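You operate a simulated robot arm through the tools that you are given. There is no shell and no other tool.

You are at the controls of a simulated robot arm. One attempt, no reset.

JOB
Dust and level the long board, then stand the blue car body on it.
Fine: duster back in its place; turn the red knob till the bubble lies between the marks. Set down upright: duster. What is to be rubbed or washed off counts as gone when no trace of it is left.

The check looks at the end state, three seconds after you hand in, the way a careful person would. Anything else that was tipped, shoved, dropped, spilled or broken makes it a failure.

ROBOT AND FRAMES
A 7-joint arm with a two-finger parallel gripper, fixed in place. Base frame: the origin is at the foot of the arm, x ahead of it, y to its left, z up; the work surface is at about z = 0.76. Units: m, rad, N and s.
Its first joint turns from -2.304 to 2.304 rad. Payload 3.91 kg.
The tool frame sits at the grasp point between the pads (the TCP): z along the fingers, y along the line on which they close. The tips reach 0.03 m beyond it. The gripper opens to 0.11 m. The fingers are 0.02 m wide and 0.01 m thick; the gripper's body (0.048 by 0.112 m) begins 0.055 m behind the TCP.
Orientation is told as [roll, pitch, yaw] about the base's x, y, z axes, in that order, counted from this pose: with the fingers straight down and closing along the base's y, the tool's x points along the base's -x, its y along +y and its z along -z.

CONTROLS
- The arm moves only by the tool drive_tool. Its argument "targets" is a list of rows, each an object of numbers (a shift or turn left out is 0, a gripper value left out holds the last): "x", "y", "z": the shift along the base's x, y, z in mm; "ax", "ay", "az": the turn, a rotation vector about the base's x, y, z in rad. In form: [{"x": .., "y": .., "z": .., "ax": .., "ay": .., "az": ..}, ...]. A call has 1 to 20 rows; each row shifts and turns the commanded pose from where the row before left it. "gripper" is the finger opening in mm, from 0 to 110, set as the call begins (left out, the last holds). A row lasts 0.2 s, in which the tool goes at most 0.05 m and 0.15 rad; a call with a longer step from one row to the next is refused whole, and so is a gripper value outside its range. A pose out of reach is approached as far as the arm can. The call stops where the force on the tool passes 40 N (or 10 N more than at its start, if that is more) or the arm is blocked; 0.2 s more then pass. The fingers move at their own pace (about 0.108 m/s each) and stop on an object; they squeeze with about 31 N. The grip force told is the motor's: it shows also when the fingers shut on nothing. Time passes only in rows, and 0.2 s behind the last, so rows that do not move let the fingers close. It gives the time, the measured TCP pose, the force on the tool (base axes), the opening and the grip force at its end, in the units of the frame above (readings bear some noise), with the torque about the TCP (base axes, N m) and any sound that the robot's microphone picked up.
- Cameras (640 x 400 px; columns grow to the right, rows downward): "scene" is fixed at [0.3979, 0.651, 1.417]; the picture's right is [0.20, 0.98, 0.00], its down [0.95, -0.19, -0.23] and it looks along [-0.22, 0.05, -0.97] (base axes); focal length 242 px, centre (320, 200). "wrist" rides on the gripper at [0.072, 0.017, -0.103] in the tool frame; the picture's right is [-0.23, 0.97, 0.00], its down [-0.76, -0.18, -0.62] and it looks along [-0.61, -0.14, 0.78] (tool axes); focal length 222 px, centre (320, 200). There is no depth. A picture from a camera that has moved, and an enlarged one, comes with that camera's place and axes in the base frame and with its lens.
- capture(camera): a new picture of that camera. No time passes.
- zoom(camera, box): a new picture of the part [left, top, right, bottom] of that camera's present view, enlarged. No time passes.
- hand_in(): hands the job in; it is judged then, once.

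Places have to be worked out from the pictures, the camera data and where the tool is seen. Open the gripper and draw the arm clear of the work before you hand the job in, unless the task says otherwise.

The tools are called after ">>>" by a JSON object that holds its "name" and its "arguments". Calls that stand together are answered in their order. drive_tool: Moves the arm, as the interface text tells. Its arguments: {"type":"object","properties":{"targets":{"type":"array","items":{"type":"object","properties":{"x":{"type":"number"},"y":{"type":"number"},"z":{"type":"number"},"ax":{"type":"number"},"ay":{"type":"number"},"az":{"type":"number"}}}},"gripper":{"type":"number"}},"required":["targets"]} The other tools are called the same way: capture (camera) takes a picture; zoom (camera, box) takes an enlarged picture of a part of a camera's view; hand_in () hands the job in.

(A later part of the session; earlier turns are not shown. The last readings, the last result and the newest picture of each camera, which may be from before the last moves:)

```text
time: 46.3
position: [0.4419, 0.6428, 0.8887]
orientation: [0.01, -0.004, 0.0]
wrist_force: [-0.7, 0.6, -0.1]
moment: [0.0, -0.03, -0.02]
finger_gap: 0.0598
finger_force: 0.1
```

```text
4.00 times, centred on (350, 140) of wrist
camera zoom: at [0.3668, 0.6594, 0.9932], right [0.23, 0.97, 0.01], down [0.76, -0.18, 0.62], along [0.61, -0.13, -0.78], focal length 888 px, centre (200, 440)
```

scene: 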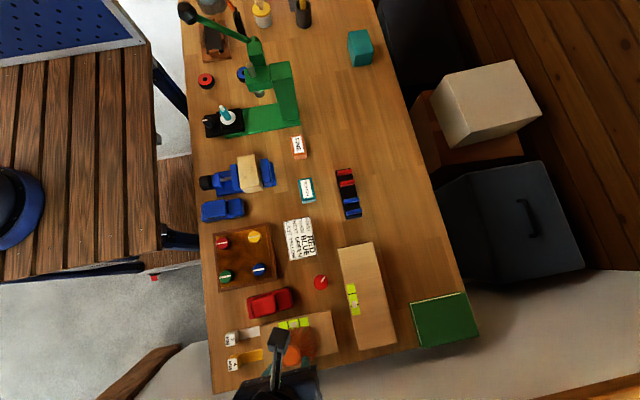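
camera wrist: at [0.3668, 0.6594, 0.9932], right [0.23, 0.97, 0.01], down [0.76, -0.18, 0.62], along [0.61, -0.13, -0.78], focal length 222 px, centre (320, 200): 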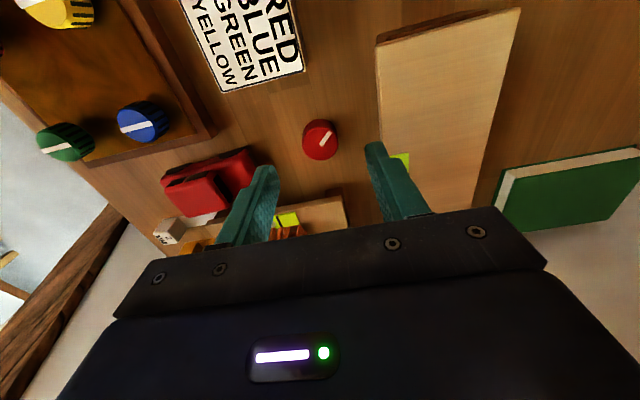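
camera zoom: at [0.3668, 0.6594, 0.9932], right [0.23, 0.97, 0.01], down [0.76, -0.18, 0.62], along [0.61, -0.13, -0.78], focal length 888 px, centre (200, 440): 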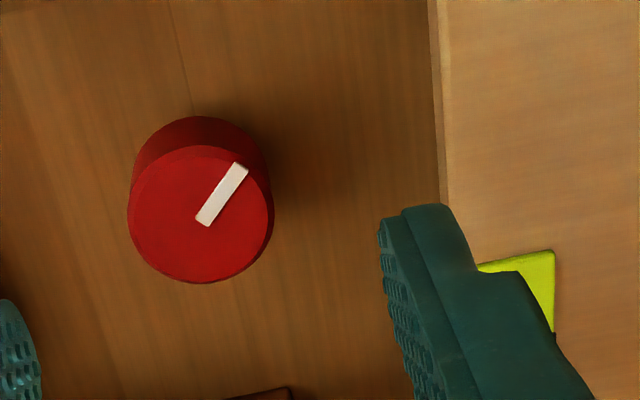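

The knob's top (z≈0.777, ~38 mm across) is about 20 mm ahead and 4 mm to -y of the TCP. I align, level the tool, and descend partway to check.

>>> {"name": "drive_tool", "arguments": {"targets": [{"x": 20, "y": -4, "ax": -0.009, "ay": 0.004}, {"z": -20}, {"z": -25}, {}], "gripper": 60}}

>>> {"name": "zoom", "arguments": {"camera": "wrist", "box": [220, 80, 460, 230]}}

```text
time: 47.3
position: [0.4601, 0.6352, 0.8465]
orientation: [-0.002, 0.001, 0.002]
wrist_force: [0.0, -0.1, -0.1]
moment: [0.0, 0.03, -0.01]
finger_gap: 0.0602
finger_force: 0.1
```

```text
2.67 times, centred on (340, 155) of wrist
camera zoom: at [0.3865, 0.6534, 0.9502], right [0.23, 0.97, 0.0], down [0.76, -0.18, 0.62], along [0.61, -0.14, -0.78], focal length 592 px, centre (267, 320)
```

zoom: 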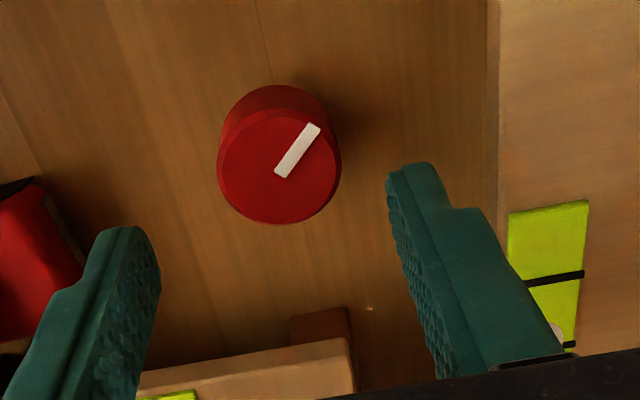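

The knob centre is at about (0.4635, 0.6387). I adjust by 3 mm and lower so the pads are around the knob.

>>> {"name": "drive_tool", "arguments": {"targets": [{"x": 3, "y": 3.5, "z": -10}, {"z": -20}, {"z": -15}, {"z": -6}, {}], "gripper": 60}}

>>> {"name": "capture", "arguments": {"camera": "wrist"}}

```text
time: 48.5
position: [0.4635, 0.6407, 0.7954]
orientation: [-0.002, 0.0, -0.001]
wrist_force: [-0.1, 0.7, -0.3]
moment: [-0.01, -0.02, 0.04]
finger_gap: 0.06
finger_force: 0.1
```

```text
taken
camera wrist: at [0.3894, 0.658, 0.899], right [0.23, 0.97, 0.0], down [0.76, -0.18, 0.62], along [0.61, -0.14, -0.78], focal length 222 px, centre (320, 200)
```

wrist: 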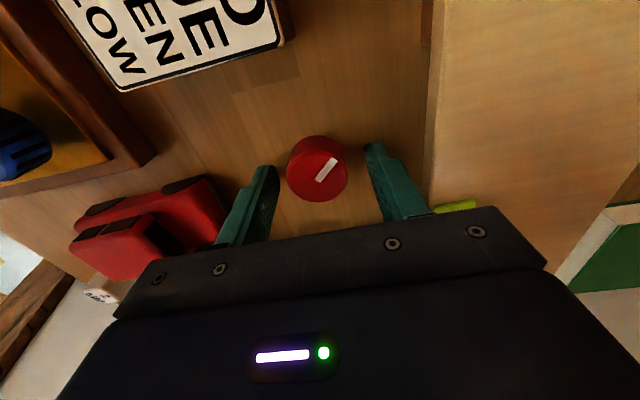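

The knob is centred between the fingers. I close on it and look at the scene view for the bubble.

>>> {"name": "drive_tool", "arguments": {"targets": [{}, {}, {}, {}], "gripper": 20}}

>>> {"name": "zoom", "arguments": {"camera": "scene", "box": [300, 230, 400, 350]}}

>>> {"name": "zoom", "arguments": {"camera": "wrist", "box": [220, 100, 520, 240]}}

```text
time: 49.5
position: [0.4644, 0.6394, 0.795]
orientation: [-0.004, -0.001, -0.001]
wrist_force: [-0.9, -14.9, -0.1]
moment: [-0.07, -0.03, 0.06]
finger_gap: 0.0348
finger_force: 45.2
```

```text
3.33 times, centred on (350, 290) of scene
camera zoom: at [0.3979, 0.651, 1.417], right [0.2, 0.98, 0.0], down [0.95, -0.19, -0.23], along [-0.22, 0.05, -0.97], focal length 807 px, centre (220, -100)
```

zoom: 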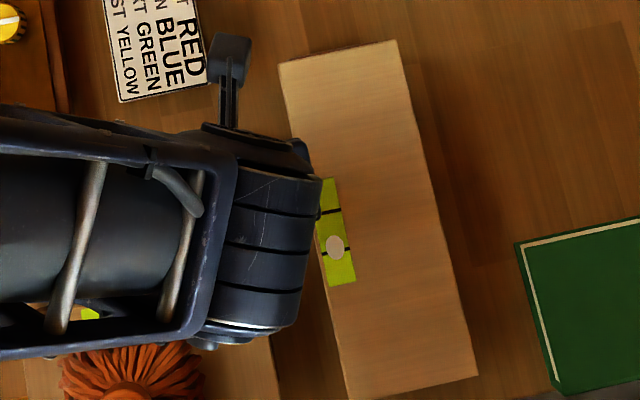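

```text
2.13 times, centred on (370, 170) of wrist
camera zoom: at [0.3895, 0.6574, 0.899], right [0.23, 0.97, 0.0], down [0.76, -0.18, 0.62], along [0.61, -0.14, -0.78], focal length 474 px, centre (213, 264)
```

zoom: 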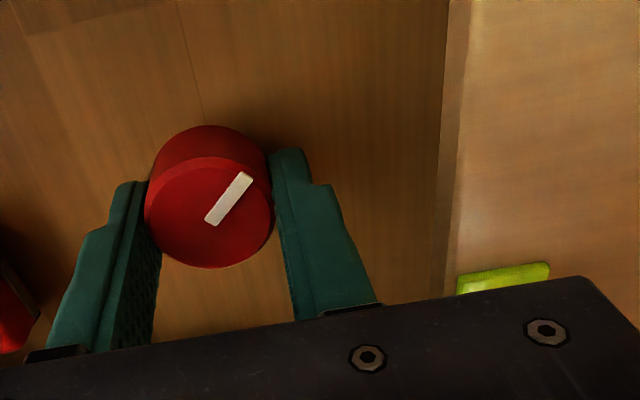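

The knob's apparent size (35 mm across) means its top is at z≈0.792, placing it about 8 mm behind and 1 mm beside my TCP; the -15 N side force agrees. I reopen, shift, and grip again.

>>> {"name": "drive_tool", "arguments": {"targets": [{}, {}, {"x": -8, "y": -1}, {}], "gripper": 55}}

>>> {"name": "drive_tool", "arguments": {"targets": [{}, {}, {}, {}], "gripper": 20}}

>>> {"name": "zoom", "arguments": {"camera": "wrist", "box": [220, 100, 520, 240]}}

>>> {"name": "zoom", "arguments": {"camera": "scene", "box": [300, 230, 400, 350]}}

```text
time: 50.5
position: [0.4562, 0.6397, 0.7952]
orientation: [0.001, 0.0, 0.001]
wrist_force: [0.4, 0.3, 0.7]
moment: [0.03, -0.03, 0.03]
finger_gap: 0.0548
finger_force: 0.1
```

```text
time: 51.5
position: [0.4556, 0.6401, 0.7961]
orientation: [-0.001, 0.001, 0.002]
wrist_force: [1.0, 7.1, 0.0]
moment: [0.25, 0.02, 0.04]
finger_gap: 0.035
finger_force: 45.3
```

```text
2.13 times, centred on (370, 170) of wrist
camera zoom: at [0.3814, 0.6572, 0.8996], right [0.23, 0.97, 0.0], down [0.76, -0.18, 0.62], along [0.61, -0.14, -0.78], focal length 474 px, centre (213, 264)
```

zoom: 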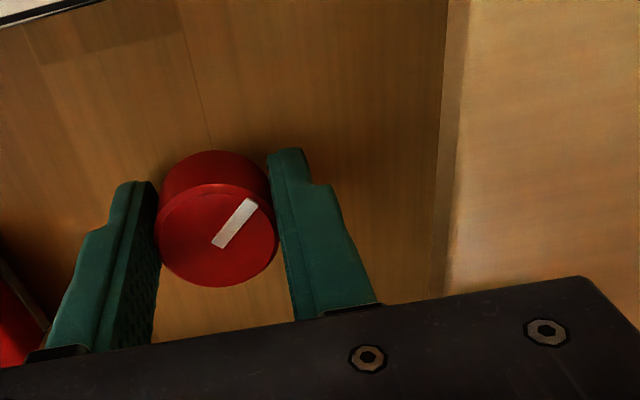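

```text
3.33 times, centred on (350, 290) of scene
camera zoom: at [0.3979, 0.651, 1.417], right [0.2, 0.98, 0.0], down [0.95, -0.19, -0.23], along [-0.22, 0.05, -0.97], focal length 807 px, centre (220, -100)
```

zoom: 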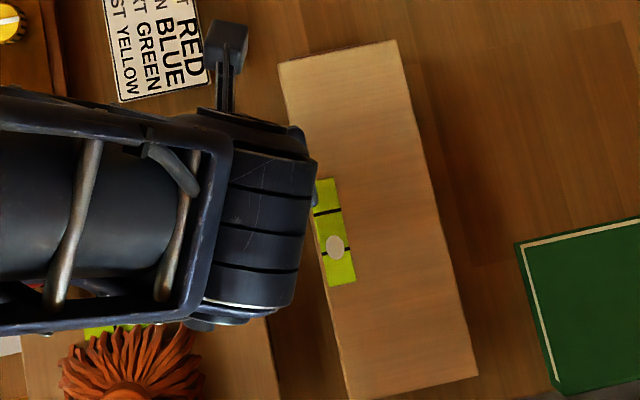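

Gripped squarely now (gap 35 mm), and the bubble and both marks are visible in the scene view. I turn the knob a little counter-clockwise as a test.

>>> {"name": "drive_tool", "arguments": {"targets": [{"az": 0.1}, {"az": 0.1}, {"az": 0.1}, {}]}}

>>> {"name": "zoom", "arguments": {"camera": "scene", "box": [300, 230, 400, 350]}}

>>> {"name": "zoom", "arguments": {"camera": "wrist", "box": [220, 100, 520, 240]}}

```text
time: 52.5
position: [0.4558, 0.638, 0.795]
orientation: [-0.002, -0.001, 0.302]
wrist_force: [-3.4, -19.5, 16.1]
moment: [-0.39, 0.6, -0.1]
finger_gap: 0.0349
finger_force: 45.0
```

```text
3.33 times, centred on (350, 290) of scene
camera zoom: at [0.3979, 0.651, 1.417], right [0.2, 0.98, 0.0], down [0.95, -0.19, -0.23], along [-0.22, 0.05, -0.97], focal length 807 px, centre (220, -100)
```

zoom: 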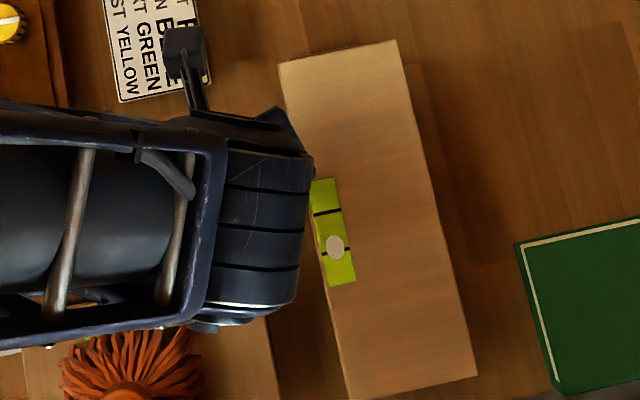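

```text
2.13 times, centred on (370, 170) of wrist
camera zoom: at [0.3799, 0.634, 0.8996], right [-0.07, 1.0, 0.0], down [0.78, 0.06, 0.62], along [0.62, 0.04, -0.78], focal length 474 px, centre (213, 264)
```

zoom: 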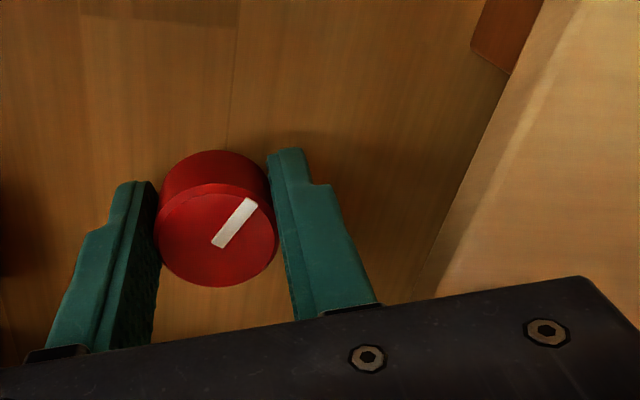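

The knob turned with the fingers; the bubble barely changed. I take a higher zoom of the vial as a baseline and turn further.

>>> {"name": "zoom", "arguments": {"camera": "scene", "box": [338, 278, 368, 322]}}

>>> {"name": "drive_tool", "arguments": {"targets": [{"az": 0.1, "y": 1}, {"az": 0.1}, {"az": 0.1}, {"az": 0.1}, {}]}}

>>> {"name": "zoom", "arguments": {"camera": "scene", "box": [338, 278, 368, 322]}}

```text
9.09 times, centred on (353, 300) of scene
camera zoom: at [0.3979, 0.651, 1.417], right [0.2, 0.98, 0.0], down [0.95, -0.19, -0.23], along [-0.22, 0.05, -0.97], focal length 2201 px, centre (20, -709)
```

zoom: 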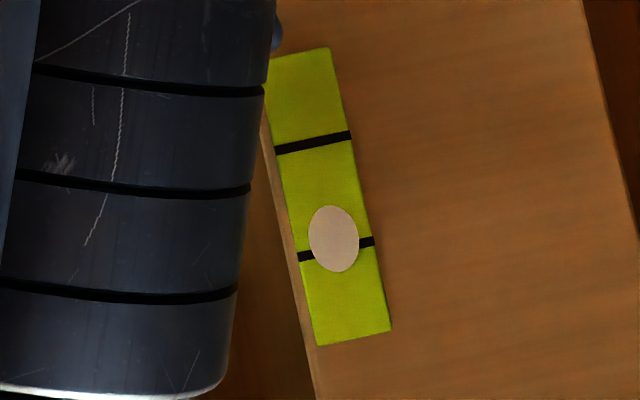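

```text
time: 53.0
position: [0.4566, 0.6395, 0.7944]
orientation: [-0.007, 0.001, 0.396]
wrist_force: [-2.1, -12.0, 13.4]
moment: [-0.02, 1.42, -0.03]
finger_gap: 0.0349
finger_force: 44.7
stopped in row 2: the force on the tool passed its limit at 42 N (the readings are from after the stop); the commanded pose is now the measured one
```

```text
9.09 times, centred on (353, 300) of scene
camera zoom: at [0.3979, 0.651, 1.417], right [0.2, 0.98, 0.0], down [0.95, -0.19, -0.23], along [-0.22, 0.05, -0.97], focal length 2201 px, centre (20, -709)
```

zoom: 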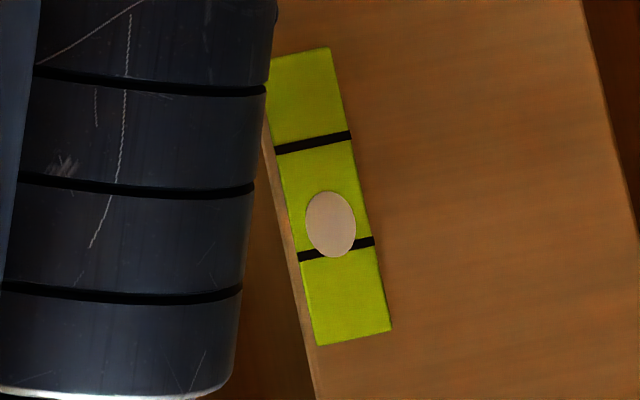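

Turning counter-clockwise moves the bubble the right way (about 14 px per 0.1 rad; needs ~29 px more). But there is an upward force acting about 0.1 m behind the TCP, perhaps the camera stalk near the sign, so I look before turning further.

>>> {"name": "capture", "arguments": {"camera": "wrist"}}

>>> {"name": "capture", "arguments": {"camera": "scene"}}

>>> {"name": "zoom", "arguments": {"camera": "scene", "box": [270, 190, 370, 290]}}

```text
taken
camera wrist: at [0.3812, 0.6272, 0.8997], right [-0.16, 0.99, -0.01], down [0.77, 0.13, 0.62], along [0.61, 0.1, -0.78], focal length 222 px, centre (320, 200)
```

wrist: 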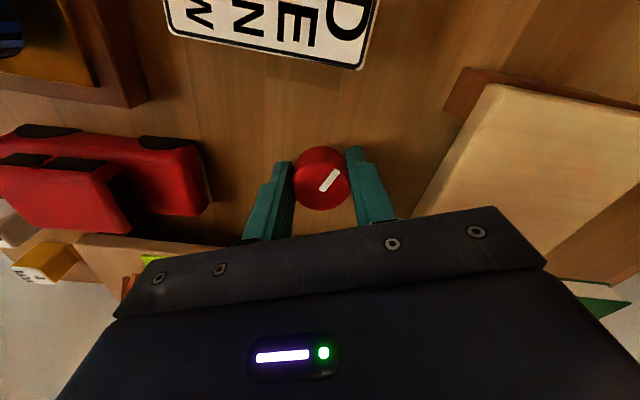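

```text
taken
```

scene: 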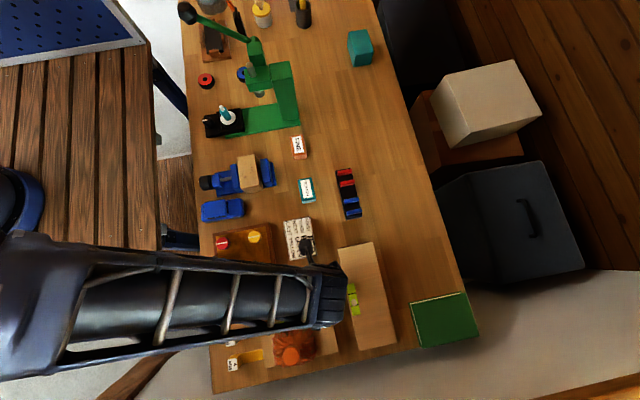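

```text
4.00 times, centred on (320, 240) of scene
camera zoom: at [0.3979, 0.651, 1.417], right [0.2, 0.98, 0.0], down [0.95, -0.19, -0.23], along [-0.22, 0.05, -0.97], focal length 968 px, centre (320, 40)
```

zoom: 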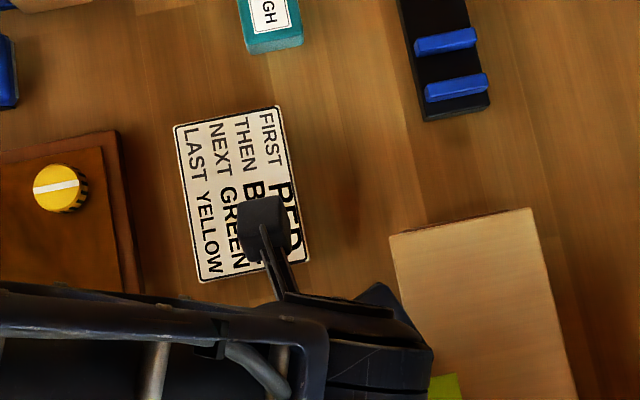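

Nothing visibly touches the sign. I open the fingers slightly to see whether the residual force vanishes (meaning it was just grip stress).

>>> {"name": "drive_tool", "arguments": {"targets": [{}, {}, {}], "gripper": 50}}

>>> {"name": "zoom", "arguments": {"camera": "scene", "box": [338, 278, 368, 322]}}

>>> {"name": "zoom", "arguments": {"camera": "wrist", "box": [220, 100, 420, 240]}}

```text
time: 53.8
position: [0.4568, 0.6396, 0.7951]
orientation: [-0.003, 0.003, 0.392]
wrist_force: [0.9, 0.2, -0.1]
moment: [-0.01, -0.04, 0.0]
finger_gap: 0.0502
finger_force: 0.1
```

```text
9.09 times, centred on (353, 300) of scene
camera zoom: at [0.3979, 0.651, 1.417], right [0.2, 0.98, 0.0], down [0.95, -0.19, -0.23], along [-0.22, 0.05, -0.97], focal length 2201 px, centre (20, -709)
```

zoom: 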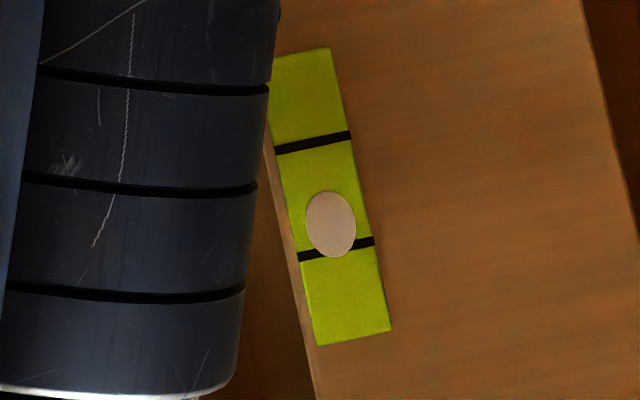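

```text
2.86 times, centred on (320, 170) of wrist
camera zoom: at [0.3813, 0.6278, 0.8988], right [-0.16, 0.99, 0.0], down [0.77, 0.13, 0.62], along [0.61, 0.1, -0.78], focal length 635 px, centre (320, 286)
```

zoom: 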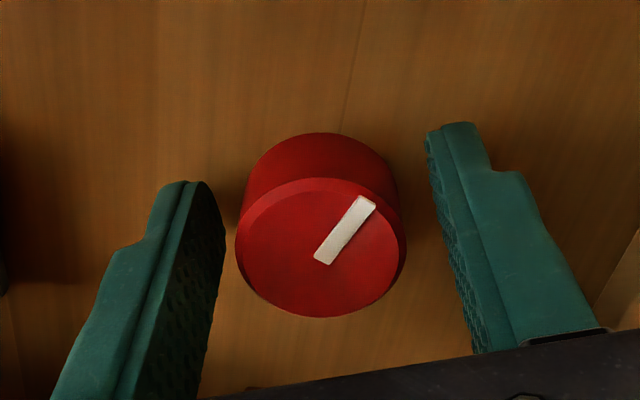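

The force was only grip stress and is gone; the bubble is stable at its new place. I grip again and turn 0.1 rad further.

>>> {"name": "drive_tool", "arguments": {"targets": [{}, {}, {}], "gripper": 20}}

>>> {"name": "drive_tool", "arguments": {"targets": [{"az": 0.05}, {"az": 0.05}, {}]}}

>>> {"name": "zoom", "arguments": {"camera": "scene", "box": [338, 278, 368, 322]}}

```text
time: 54.6
position: [0.4562, 0.6399, 0.7949]
orientation: [-0.005, 0.002, 0.395]
wrist_force: [1.7, -9.9, -0.3]
moment: [0.48, 0.46, 0.0]
finger_gap: 0.0347
finger_force: 45.0
```

```text
time: 55.4
position: [0.4561, 0.6386, 0.7951]
orientation: [-0.001, 0.004, 0.494]
wrist_force: [5.9, -9.6, 2.8]
moment: [0.15, 1.34, -0.02]
finger_gap: 0.0347
finger_force: 45.0
```

```text
9.09 times, centred on (353, 300) of scene
camera zoom: at [0.3979, 0.651, 1.417], right [0.2, 0.98, 0.0], down [0.95, -0.19, -0.23], along [-0.22, 0.05, -0.97], focal length 2201 px, centre (20, -709)
```

zoom: 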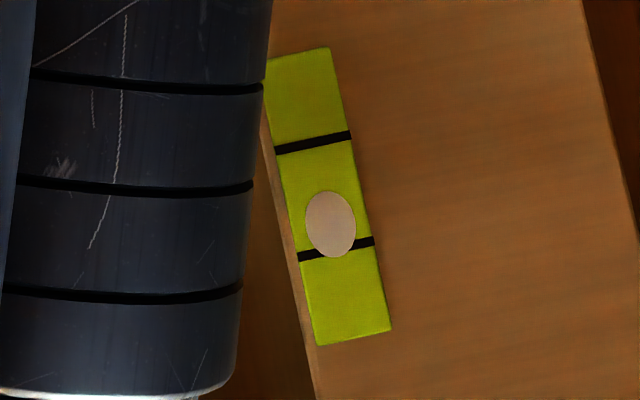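

No change yet from this 0.1 rad; I check the pointer and turn another 0.15 rad while watching the bubble.

>>> {"name": "zoom", "arguments": {"camera": "wrist", "box": [220, 100, 420, 240]}}

>>> {"name": "drive_tool", "arguments": {"targets": [{"az": 0.05}, {"az": 0.05}, {"az": 0.05}, {}]}}

>>> {"name": "zoom", "arguments": {"camera": "scene", "box": [338, 278, 368, 322]}}

>>> {"name": "zoom", "arguments": {"camera": "wrist", "box": [220, 100, 420, 240]}}

```text
2.86 times, centred on (320, 170) of wrist
camera zoom: at [0.3833, 0.6197, 0.8988], right [-0.26, 0.96, 0.0], down [0.75, 0.21, 0.62], along [0.6, 0.16, -0.78], focal length 635 px, centre (320, 286)
```

zoom: 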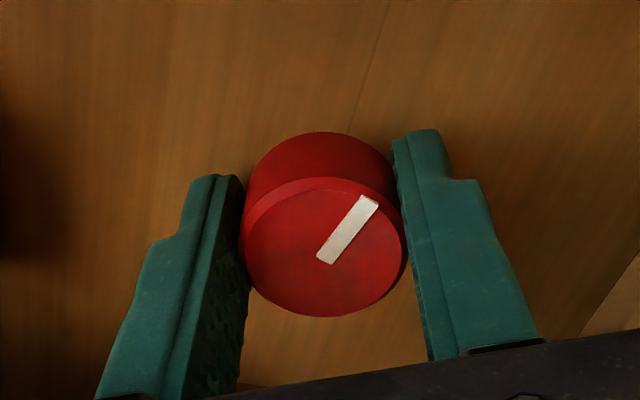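

```text
time: 56.4
position: [0.4563, 0.6374, 0.7943]
orientation: [-0.004, 0.003, 0.642]
wrist_force: [14.6, -16.0, 1.6]
moment: [0.82, -0.34, -0.07]
finger_gap: 0.0346
finger_force: 45.0
```

```text
9.09 times, centred on (353, 300) of scene
camera zoom: at [0.3979, 0.651, 1.417], right [0.2, 0.98, 0.0], down [0.95, -0.19, -0.23], along [-0.22, 0.05, -0.97], focal length 2201 px, centre (20, -709)
```

zoom: 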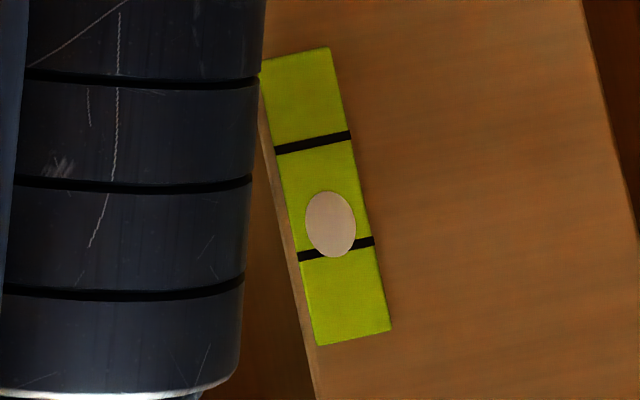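

```text
2.86 times, centred on (320, 170) of wrist
camera zoom: at [0.3871, 0.6088, 0.8988], right [-0.4, 0.92, 0.0], down [0.71, 0.32, 0.62], along [0.57, 0.25, -0.78], focal length 635 px, centre (320, 286)
```

zoom: 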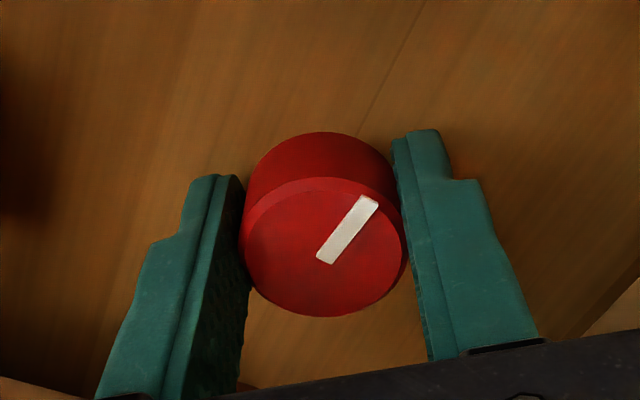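

The pointer follows the fingers but the bubble moves in steps, as if the knob has detents. I relieve the side force by about 1 mm and keep turning.

>>> {"name": "drive_tool", "arguments": {"targets": [{"x": 1, "y": -1}, {"az": 0.05}, {"az": 0.05}, {"az": 0.05}, {}]}}

>>> {"name": "zoom", "arguments": {"camera": "scene", "box": [338, 278, 368, 322]}}

```text
time: 57.6
position: [0.4581, 0.6385, 0.7945]
orientation: [-0.003, 0.002, 0.798]
wrist_force: [2.7, -15.6, 3.7]
moment: [0.73, 0.02, -0.05]
finger_gap: 0.0348
finger_force: 44.8
```

```text
9.09 times, centred on (353, 300) of scene
camera zoom: at [0.3979, 0.651, 1.417], right [0.2, 0.98, 0.0], down [0.95, -0.19, -0.23], along [-0.22, 0.05, -0.97], focal length 2201 px, centre (20, -709)
```

zoom: 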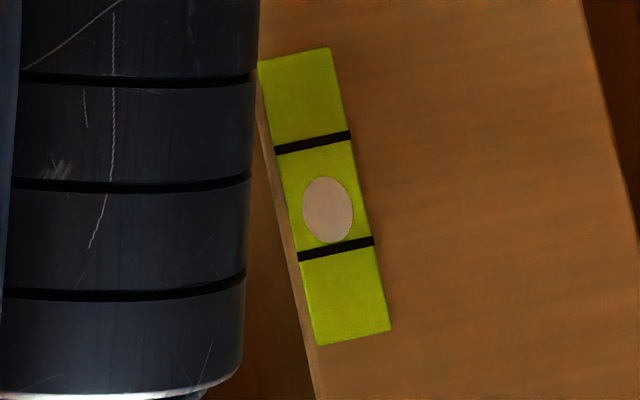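

The bubble is now just inside the marks (one more step would centre it). I relieve the side force again and turn on in small amounts.

>>> {"name": "drive_tool", "arguments": {"targets": [{"y": -1}, {"az": 0.06}, {"az": 0.06}, {"az": 0.06}, {"az": 0.06}, {}]}}

>>> {"name": "zoom", "arguments": {"camera": "scene", "box": [338, 278, 368, 322]}}

```text
time: 59.0
position: [0.4583, 0.6375, 0.7941]
orientation: [-0.003, 0.003, 1.035]
wrist_force: [3.6, 3.1, 0.5]
moment: [0.34, 0.58, 0.01]
finger_gap: 0.0347
finger_force: 44.6
```

```text
9.09 times, centred on (353, 300) of scene
camera zoom: at [0.3979, 0.651, 1.417], right [0.2, 0.98, 0.0], down [0.95, -0.19, -0.23], along [-0.22, 0.05, -0.97], focal length 2201 px, centre (20, -709)
```

zoom: 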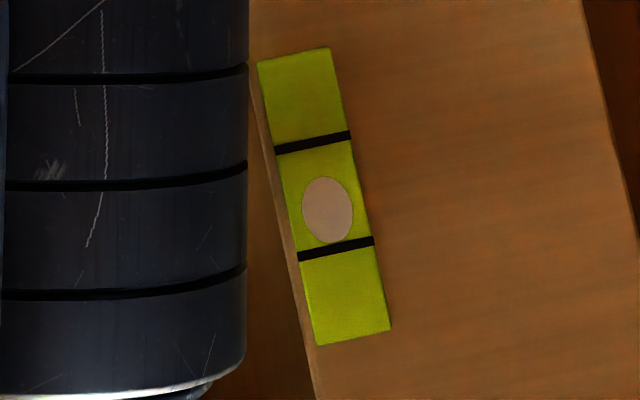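

Still at the same step at yaw 1.035. I turn another 0.15 rad.

>>> {"name": "drive_tool", "arguments": {"targets": [{"az": 0.05}, {"az": 0.05}, {"az": 0.05}, {}]}}

>>> {"name": "zoom", "arguments": {"camera": "scene", "box": [338, 278, 368, 322]}}

>>> {"name": "capture", "arguments": {"camera": "wrist"}}

```text
time: 60.0
position: [0.4582, 0.6362, 0.7947]
orientation: [-0.007, 0.0, 1.183]
wrist_force: [14.7, 12.0, 2.8]
moment: [0.12, 0.53, -0.04]
finger_gap: 0.0349
finger_force: 44.9
```

```text
9.09 times, centred on (353, 300) of scene
camera zoom: at [0.3979, 0.651, 1.417], right [0.2, 0.98, 0.0], down [0.95, -0.19, -0.23], along [-0.22, 0.05, -0.97], focal length 2201 px, centre (20, -709)
```

zoom: 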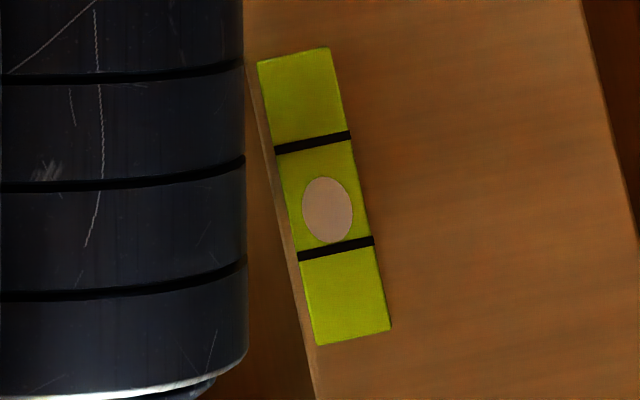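

```text
taken
camera wrist: at [0.4133, 0.5768, 0.8987], right [-0.82, 0.58, 0.0], down [0.45, 0.64, 0.62], along [0.36, 0.51, -0.78], focal length 222 px, centre (320, 200)
```

wrist: 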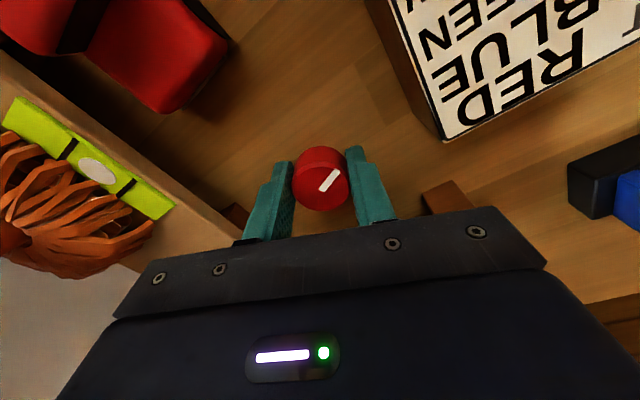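

Still one step short by my estimate (next one expected near yaw 1.2–1.3). I relieve the side force and turn a bit more.

>>> {"name": "drive_tool", "arguments": {"targets": [{"x": 1, "y": 0.8}, {"az": 0.04}, {"az": 0.04}, {}]}}

>>> {"name": "zoom", "arguments": {"camera": "scene", "box": [338, 278, 368, 322]}}

```text
time: 61.0
position: [0.4586, 0.6376, 0.7952]
orientation: [-0.004, 0.003, 1.263]
wrist_force: [11.2, -12.5, 9.4]
moment: [-0.56, 0.87, -0.09]
finger_gap: 0.0346
finger_force: 45.5
```

```text
9.09 times, centred on (353, 300) of scene
camera zoom: at [0.3979, 0.651, 1.417], right [0.2, 0.98, 0.0], down [0.95, -0.19, -0.23], along [-0.22, 0.05, -0.97], focal length 2201 px, centre (20, -709)
```

zoom: 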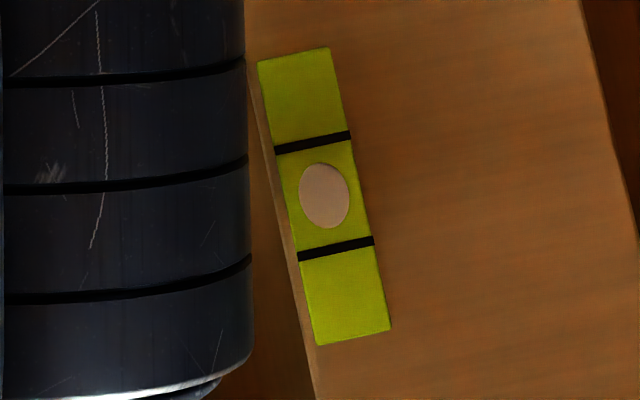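

The bubble now sits centred between the marks. Since it moves in steps of roughly 0.44 rad of knob travel, I turn 0.14 rad more to sit in the middle of this step and not on its edge.

>>> {"name": "drive_tool", "arguments": {"targets": [{"x": 0.7, "y": -0.8, "az": 0.03}, {"az": 0.04}, {"az": 0.04}, {"az": 0.03}, {}]}}

>>> {"name": "zoom", "arguments": {"camera": "scene", "box": [338, 278, 368, 322]}}

```text
time: 62.2
position: [0.4592, 0.6365, 0.795]
orientation: [-0.004, 0.002, 1.404]
wrist_force: [4.6, -17.6, 3.0]
moment: [0.94, 0.48, -0.02]
finger_gap: 0.0348
finger_force: 45.1
```

```text
9.09 times, centred on (353, 300) of scene
camera zoom: at [0.3979, 0.651, 1.417], right [0.2, 0.98, 0.0], down [0.95, -0.19, -0.23], along [-0.22, 0.05, -0.97], focal length 2201 px, centre (20, -709)
```

zoom: 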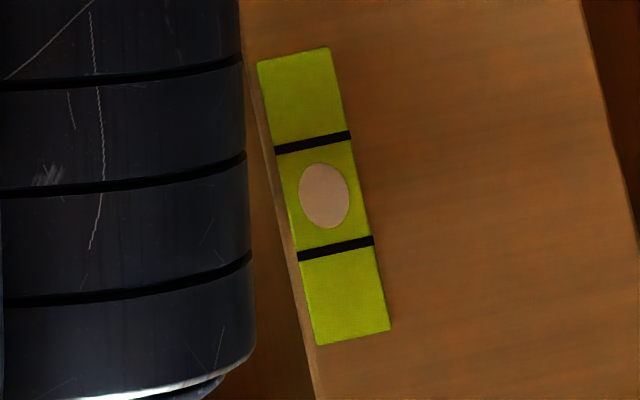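

Bubble stays centred. I open the fingers, check it hasn't moved, then rise straight up.

>>> {"name": "drive_tool", "arguments": {"targets": [{}, {}, {}, {"z": 15}, {"z": 30}, {"z": 35}, {"z": 35}, {}], "gripper": 55}}

>>> {"name": "zoom", "arguments": {"camera": "scene", "box": [338, 278, 368, 322]}}

>>> {"name": "capture", "arguments": {"camera": "wrist"}}

```text
time: 64.0
position: [0.4581, 0.639, 0.9104]
orientation: [-0.003, 0.001, 1.403]
wrist_force: [-0.7, -0.6, 0.4]
moment: [0.01, 0.02, 0.02]
finger_gap: 0.055
finger_force: 0.0
```

```text
9.09 times, centred on (353, 300) of scene
camera zoom: at [0.3979, 0.651, 1.417], right [0.2, 0.98, 0.0], down [0.95, -0.19, -0.23], along [-0.22, 0.05, -0.97], focal length 2201 px, centre (20, -709)
```

zoom: 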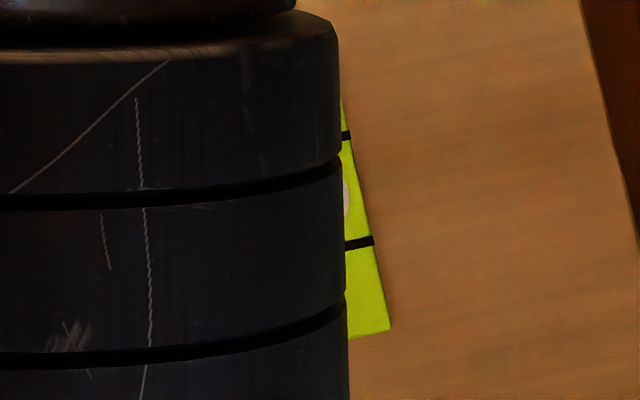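

```text
taken
camera wrist: at [0.4275, 0.5698, 1.0137], right [-0.92, 0.39, 0.0], down [0.3, 0.72, 0.62], along [0.24, 0.57, -0.78], focal length 222 px, centre (320, 200)
```

wrist: 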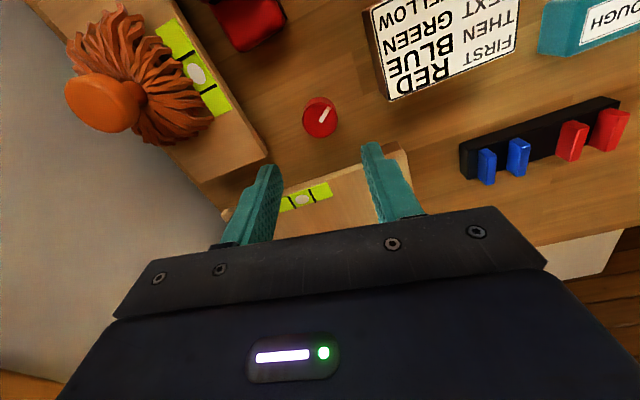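

Levelling is done (bubble centred). Next I go toward the blue car at about (0.226, 0.42), turning the fingers to close along x, to look at it from close by; this also clears the view of the duster.

>>> {"name": "drive_tool", "arguments": {"targets": [{"z": 40, "az": 0.02}, {"x": -29, "y": -22, "az": 0.02}, {"x": -29, "y": -22, "az": 0.02}, {"x": -29, "y": -22, "az": 0.02}, {"x": -29, "y": -22, "az": 0.02}, {"x": -29, "y": -22, "az": 0.02}, {"x": -29, "y": -22, "az": 0.02}, {"x": -29, "y": -22, "az": 0.028}, {"x": -29, "y": -22}, {}, {}], "gripper": 80}}

>>> {"name": "capture", "arguments": {"camera": "wrist"}}

>>> {"name": "zoom", "arguments": {"camera": "scene", "box": [190, 220, 350, 400]}}

>>> {"name": "capture", "arguments": {"camera": "scene"}}

```text
time: 66.4
position: [0.2287, 0.4624, 0.95]
orientation: [-0.003, 0.002, 1.573]
wrist_force: [0.0, 0.1, -0.3]
moment: [0.01, -0.03, 0.01]
finger_gap: 0.0798
finger_force: 0.2
```

```text
taken
camera wrist: at [0.2102, 0.3897, 1.0536], right [-0.97, 0.23, 0.0], down [0.17, 0.76, 0.62], along [0.14, 0.61, -0.78], focal length 222 px, centre (320, 200)
```

wrist: 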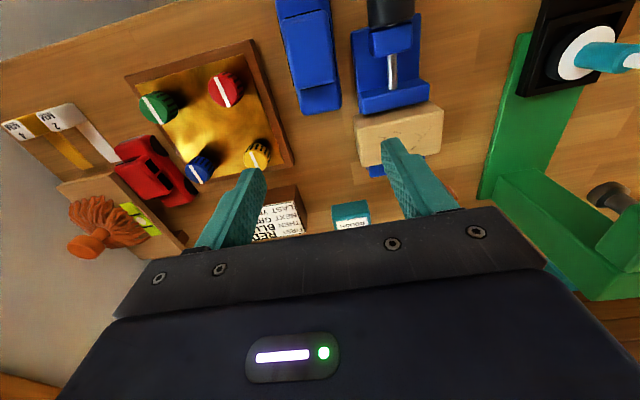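

```text
2.22 times, centred on (270, 310) of scene
camera zoom: at [0.3979, 0.651, 1.417], right [0.2, 0.98, 0.0], down [0.95, -0.19, -0.23], along [-0.22, 0.05, -0.97], focal length 538 px, centre (431, -44)
```

zoom: 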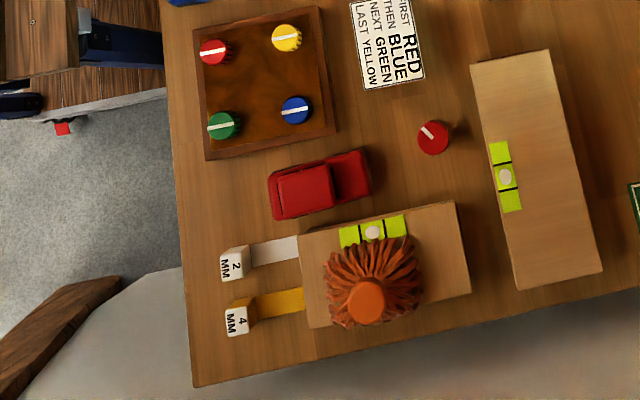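

```text
taken
```

scene: 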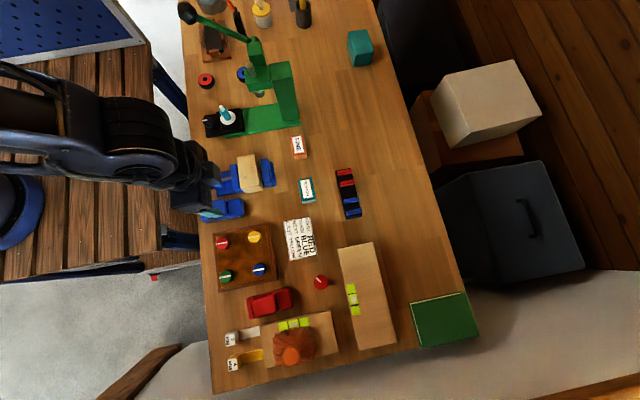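

The board is clean and its bubble centred; the duster stands upright but ~9 mm to -y of its starting spot, which I'll fix later. Now I zoom in on the car and its surroundings.

>>> {"name": "zoom", "arguments": {"camera": "wrist", "box": [240, 0, 460, 140]}}

>>> {"name": "zoom", "arguments": {"camera": "scene", "box": [190, 140, 290, 240]}}

```text
2.86 times, centred on (350, 70) of wrist
camera zoom: at [0.2102, 0.3897, 1.0536], right [-0.97, 0.23, 0.0], down [0.17, 0.76, 0.62], along [0.14, 0.61, -0.78], focal length 635 px, centre (234, 571)
```

zoom: 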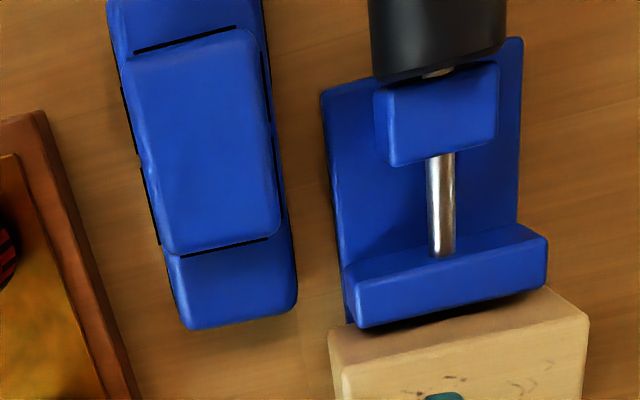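

```text
4.00 times, centred on (240, 190) of scene
camera zoom: at [0.3979, 0.651, 1.417], right [0.2, 0.98, 0.0], down [0.95, -0.19, -0.23], along [-0.22, 0.05, -0.97], focal length 968 px, centre (640, 240)
```

zoom: 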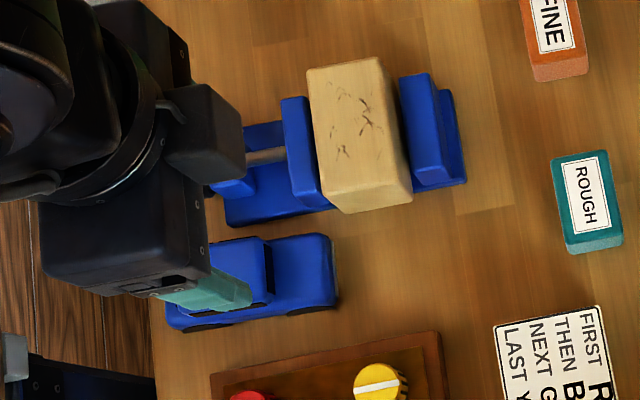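

The car is aligned with y, centre x≈0.225, roof z≈0.80, with ~20 mm to the vise on its -x side. I tilt the tool slightly inward (fingers toward -y) for reach and go lower for a second view to measure heights.

>>> {"name": "drive_tool", "arguments": {"targets": [{"x": -3, "y": -6, "z": -12, "ax": -0.08}, {"y": -6, "z": -13, "ax": -0.08}, {"y": -6, "z": -13, "ax": -0.09}, {"y": -4, "z": -12}, {}], "gripper": 80}}

>>> {"name": "capture", "arguments": {"camera": "wrist"}}

>>> {"name": "zoom", "arguments": {"camera": "wrist", "box": [240, 0, 460, 140]}}

```text
time: 67.6
position: [0.2245, 0.4402, 0.8997]
orientation: [-0.002, 0.252, 1.573]
wrist_force: [0.0, -0.2, -0.6]
moment: [-0.05, -0.01, 0.04]
finger_gap: 0.08
finger_force: 0.1
```

```text
taken
camera wrist: at [0.2055, 0.3953, 1.0184], right [-0.97, 0.22, -0.06], down [0.17, 0.89, 0.41], along [0.14, 0.39, -0.91], focal length 222 px, centre (320, 200)
```

wrist: 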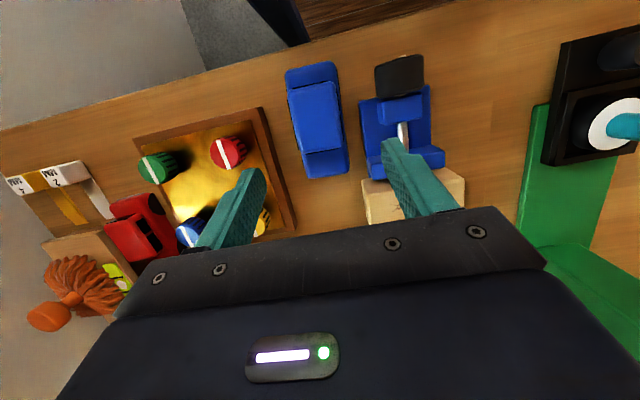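

```text
2.86 times, centred on (350, 70) of wrist
camera zoom: at [0.2055, 0.3953, 1.0184], right [-0.97, 0.22, -0.06], down [0.17, 0.89, 0.41], along [0.14, 0.39, -0.91], focal length 635 px, centre (234, 571)
```

zoom: 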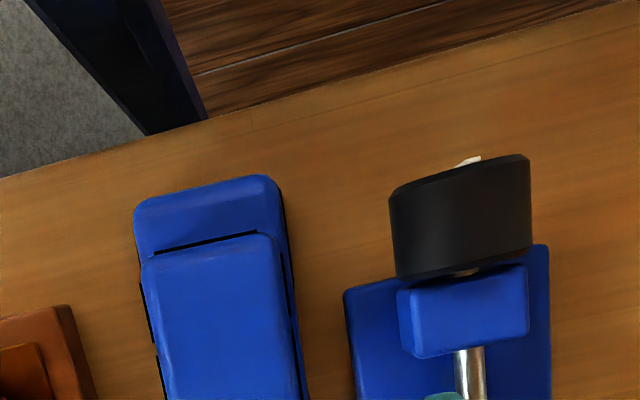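

The tilted pose reaches well, and the car spans y≈0.362–0.471. I zoom on the vise jaw and block to triangulate their heights for clearance.

>>> {"name": "zoom", "arguments": {"camera": "wrist", "box": [270, 50, 490, 230]}}

```text
2.22 times, centred on (380, 140) of wrist
camera zoom: at [0.2055, 0.3953, 1.0184], right [-0.97, 0.22, -0.06], down [0.17, 0.89, 0.41], along [0.14, 0.39, -0.91], focal length 494 px, centre (187, 333)
```

zoom: 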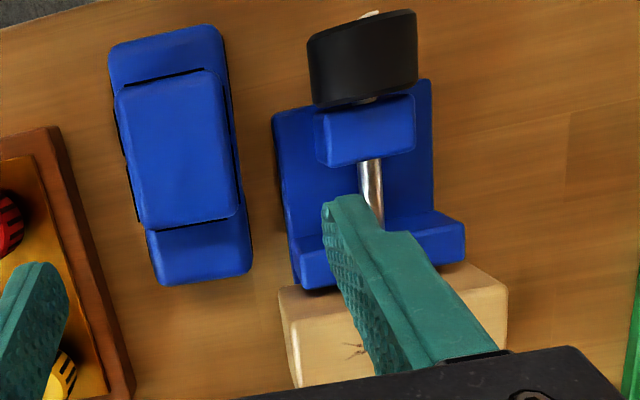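

Jaw and block tops are around z≈0.80–0.84, below where the gripper body will be. Correcting for the small camera bias I noticed at the knob, the car centre is x≈0.228; I descend partway with a 60 mm opening and check alignment.

>>> {"name": "drive_tool", "arguments": {"targets": [{"x": 3, "y": -4, "z": -20}, {"y": -4, "z": -20}, {"z": -8}, {}], "gripper": 60}}

>>> {"name": "capture", "arguments": {"camera": "wrist"}}

>>> {"name": "zoom", "arguments": {"camera": "wrist", "box": [220, 60, 440, 220]}}

```text
time: 68.6
position: [0.2277, 0.4331, 0.8515]
orientation: [-0.002, 0.254, 1.572]
wrist_force: [-0.2, -0.5, -0.7]
moment: [0.03, 0.0, 0.03]
finger_gap: 0.0598
finger_force: 0.1
```

```text
taken
camera wrist: at [0.2093, 0.3876, 0.9705], right [-0.97, 0.22, -0.06], down [0.17, 0.89, 0.41], along [0.14, 0.39, -0.91], focal length 222 px, centre (320, 200)
```

wrist: 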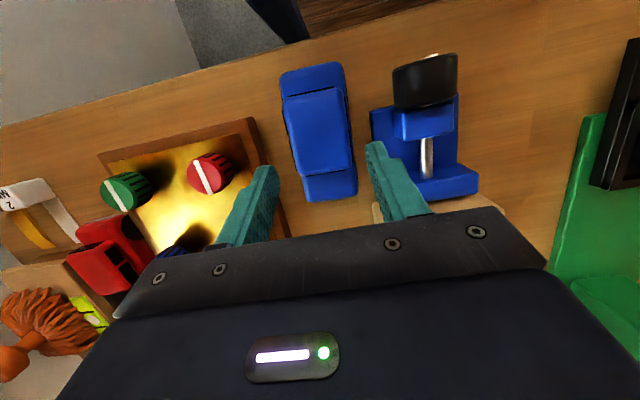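

```text
2.50 times, centred on (330, 140) of wrist
camera zoom: at [0.2093, 0.3876, 0.9705], right [-0.97, 0.22, -0.06], down [0.17, 0.89, 0.41], along [0.14, 0.39, -0.91], focal length 555 px, centre (295, 350)
```

zoom: 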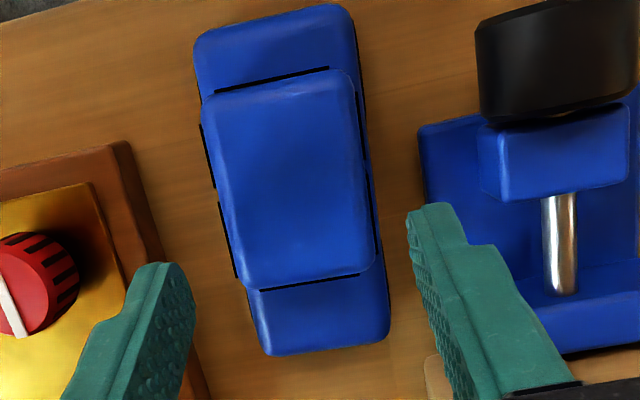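

The car sits centred between the fingers laterally. I lower the rest of the way so the tips straddle the lower body.

>>> {"name": "drive_tool", "arguments": {"targets": [{"z": -15}, {"z": -15}, {"z": -10}, {"z": -7}, {"z": -4}, {}], "gripper": 60}}

>>> {"name": "zoom", "arguments": {"camera": "wrist", "box": [220, 60, 440, 220]}}

>>> {"name": "zoom", "arguments": {"camera": "scene", "box": [190, 140, 290, 240]}}

```text
time: 70.0
position: [0.2268, 0.4301, 0.8004]
orientation: [-0.004, 0.25, 1.573]
wrist_force: [0.5, -0.6, 0.1]
moment: [0.02, 0.01, -0.01]
finger_gap: 0.0602
finger_force: 0.1
```

```text
2.50 times, centred on (330, 140) of wrist
camera zoom: at [0.2081, 0.3859, 0.9198], right [-0.97, 0.22, -0.06], down [0.17, 0.89, 0.41], along [0.14, 0.39, -0.91], focal length 555 px, centre (295, 350)
```

zoom: 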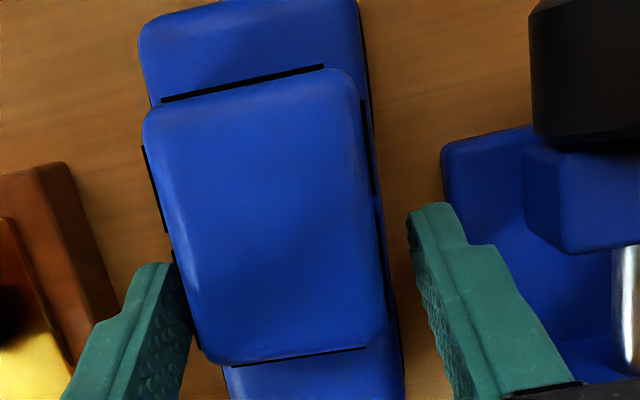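

```text
4.00 times, centred on (240, 190) of scene
camera zoom: at [0.3979, 0.651, 1.417], right [0.2, 0.98, 0.0], down [0.95, -0.19, -0.23], along [-0.22, 0.05, -0.97], focal length 968 px, centre (640, 240)
```

zoom: 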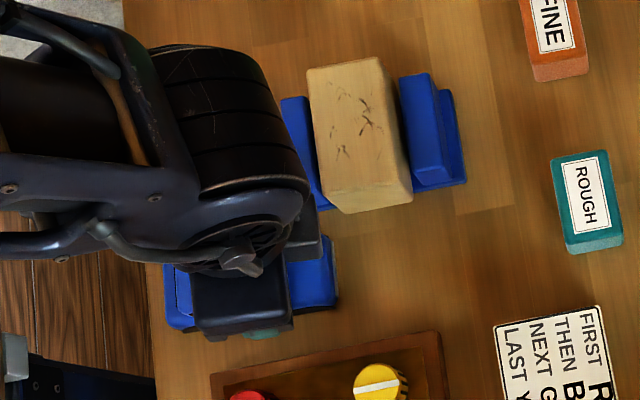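

Tips are at z≈0.77 beside the lower body with no contact. The car looks ~2 mm nearer the +x finger, so I shift by 2 mm and close.

>>> {"name": "drive_tool", "arguments": {"targets": [{"x": 2}, {}]}}

>>> {"name": "drive_tool", "arguments": {"targets": [{}, {}, {}, {}], "gripper": 30}}

>>> {"name": "zoom", "arguments": {"camera": "wrist", "box": [220, 60, 440, 220]}}

```text
time: 70.6
position: [0.2283, 0.4302, 0.8026]
orientation: [-0.003, 0.252, 1.574]
wrist_force: [-0.1, -0.1, 0.4]
moment: [0.02, -0.02, -0.01]
finger_gap: 0.0601
finger_force: 0.0
```

```text
time: 71.6
position: [0.2295, 0.43, 0.8022]
orientation: [-0.003, 0.253, 1.573]
wrist_force: [-0.4, 1.7, 2.7]
moment: [-0.02, 0.1, -0.07]
finger_gap: 0.0496
finger_force: 30.7
```

```text
2.50 times, centred on (330, 140) of wrist
camera zoom: at [0.2103, 0.3859, 0.92], right [-0.97, 0.22, -0.06], down [0.17, 0.89, 0.41], along [0.14, 0.39, -0.91], focal length 555 px, centre (295, 350)
```

zoom: 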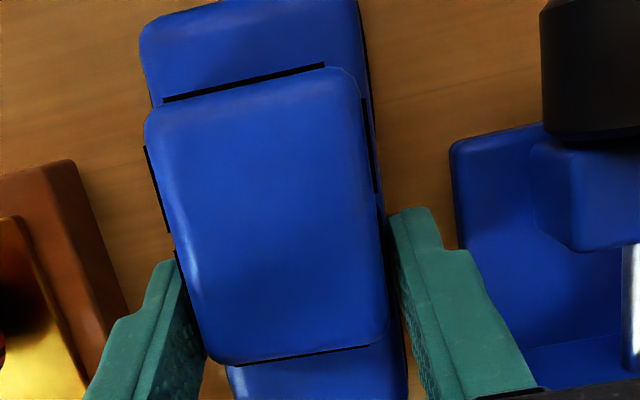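

Gripped at 49.6 mm with 31 N. I lift very gently first to verify the hold.

>>> {"name": "drive_tool", "arguments": {"targets": [{"z": 2}, {"z": 2}, {"z": 2}, {"z": 2}, {"z": 2}, {}]}}

>>> {"name": "zoom", "arguments": {"camera": "wrist", "box": [220, 60, 440, 220]}}

```text
time: 73.0
position: [0.2292, 0.4302, 0.8107]
orientation: [-0.004, 0.252, 1.574]
wrist_force: [0.0, -0.7, -1.5]
moment: [0.03, 0.01, -0.01]
finger_gap: 0.0496
finger_force: 31.1
```

```text
2.50 times, centred on (330, 140) of wrist
camera zoom: at [0.2103, 0.3861, 0.9296], right [-0.97, 0.22, -0.06], down [0.17, 0.89, 0.41], along [0.14, 0.39, -0.91], focal length 555 px, centre (295, 350)
```

zoom: 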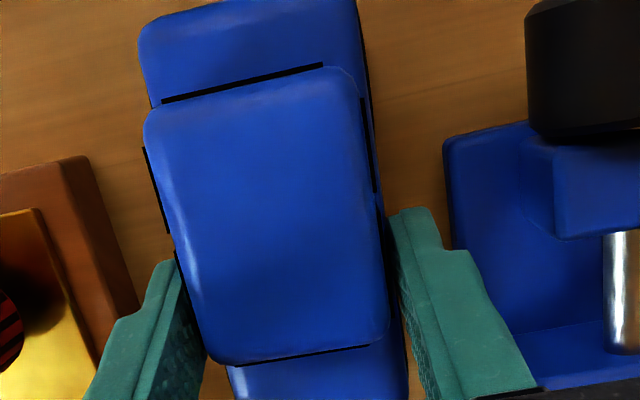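

It's held firmly. I lift on to a safe carrying height with gentle ramps.

>>> {"name": "drive_tool", "arguments": {"targets": [{"z": 3}, {"z": 5}, {"z": 7}, {"z": 9}, {"z": 10}, {"z": 10}, {"z": 10}, {"z": 10}, {"z": 10}, {"z": 10}, {"z": 9}, {"z": 7}, {"z": 5}, {"z": 3}, {}]}}

>>> {"name": "capture", "arguments": {"camera": "wrist"}}

```text
time: 76.2
position: [0.2289, 0.4319, 0.9202]
orientation: [-0.003, 0.252, 1.572]
wrist_force: [-1.2, 0.2, -0.5]
moment: [0.02, 0.01, 0.0]
finger_gap: 0.0491
finger_force: 31.4
```

```text
taken
camera wrist: at [0.2101, 0.3877, 1.0376], right [-0.97, 0.22, -0.06], down [0.17, 0.89, 0.41], along [0.14, 0.39, -0.91], focal length 222 px, centre (320, 200)
```

wrist: 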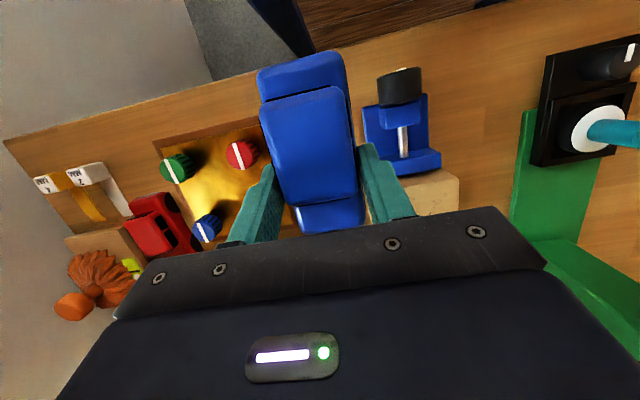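

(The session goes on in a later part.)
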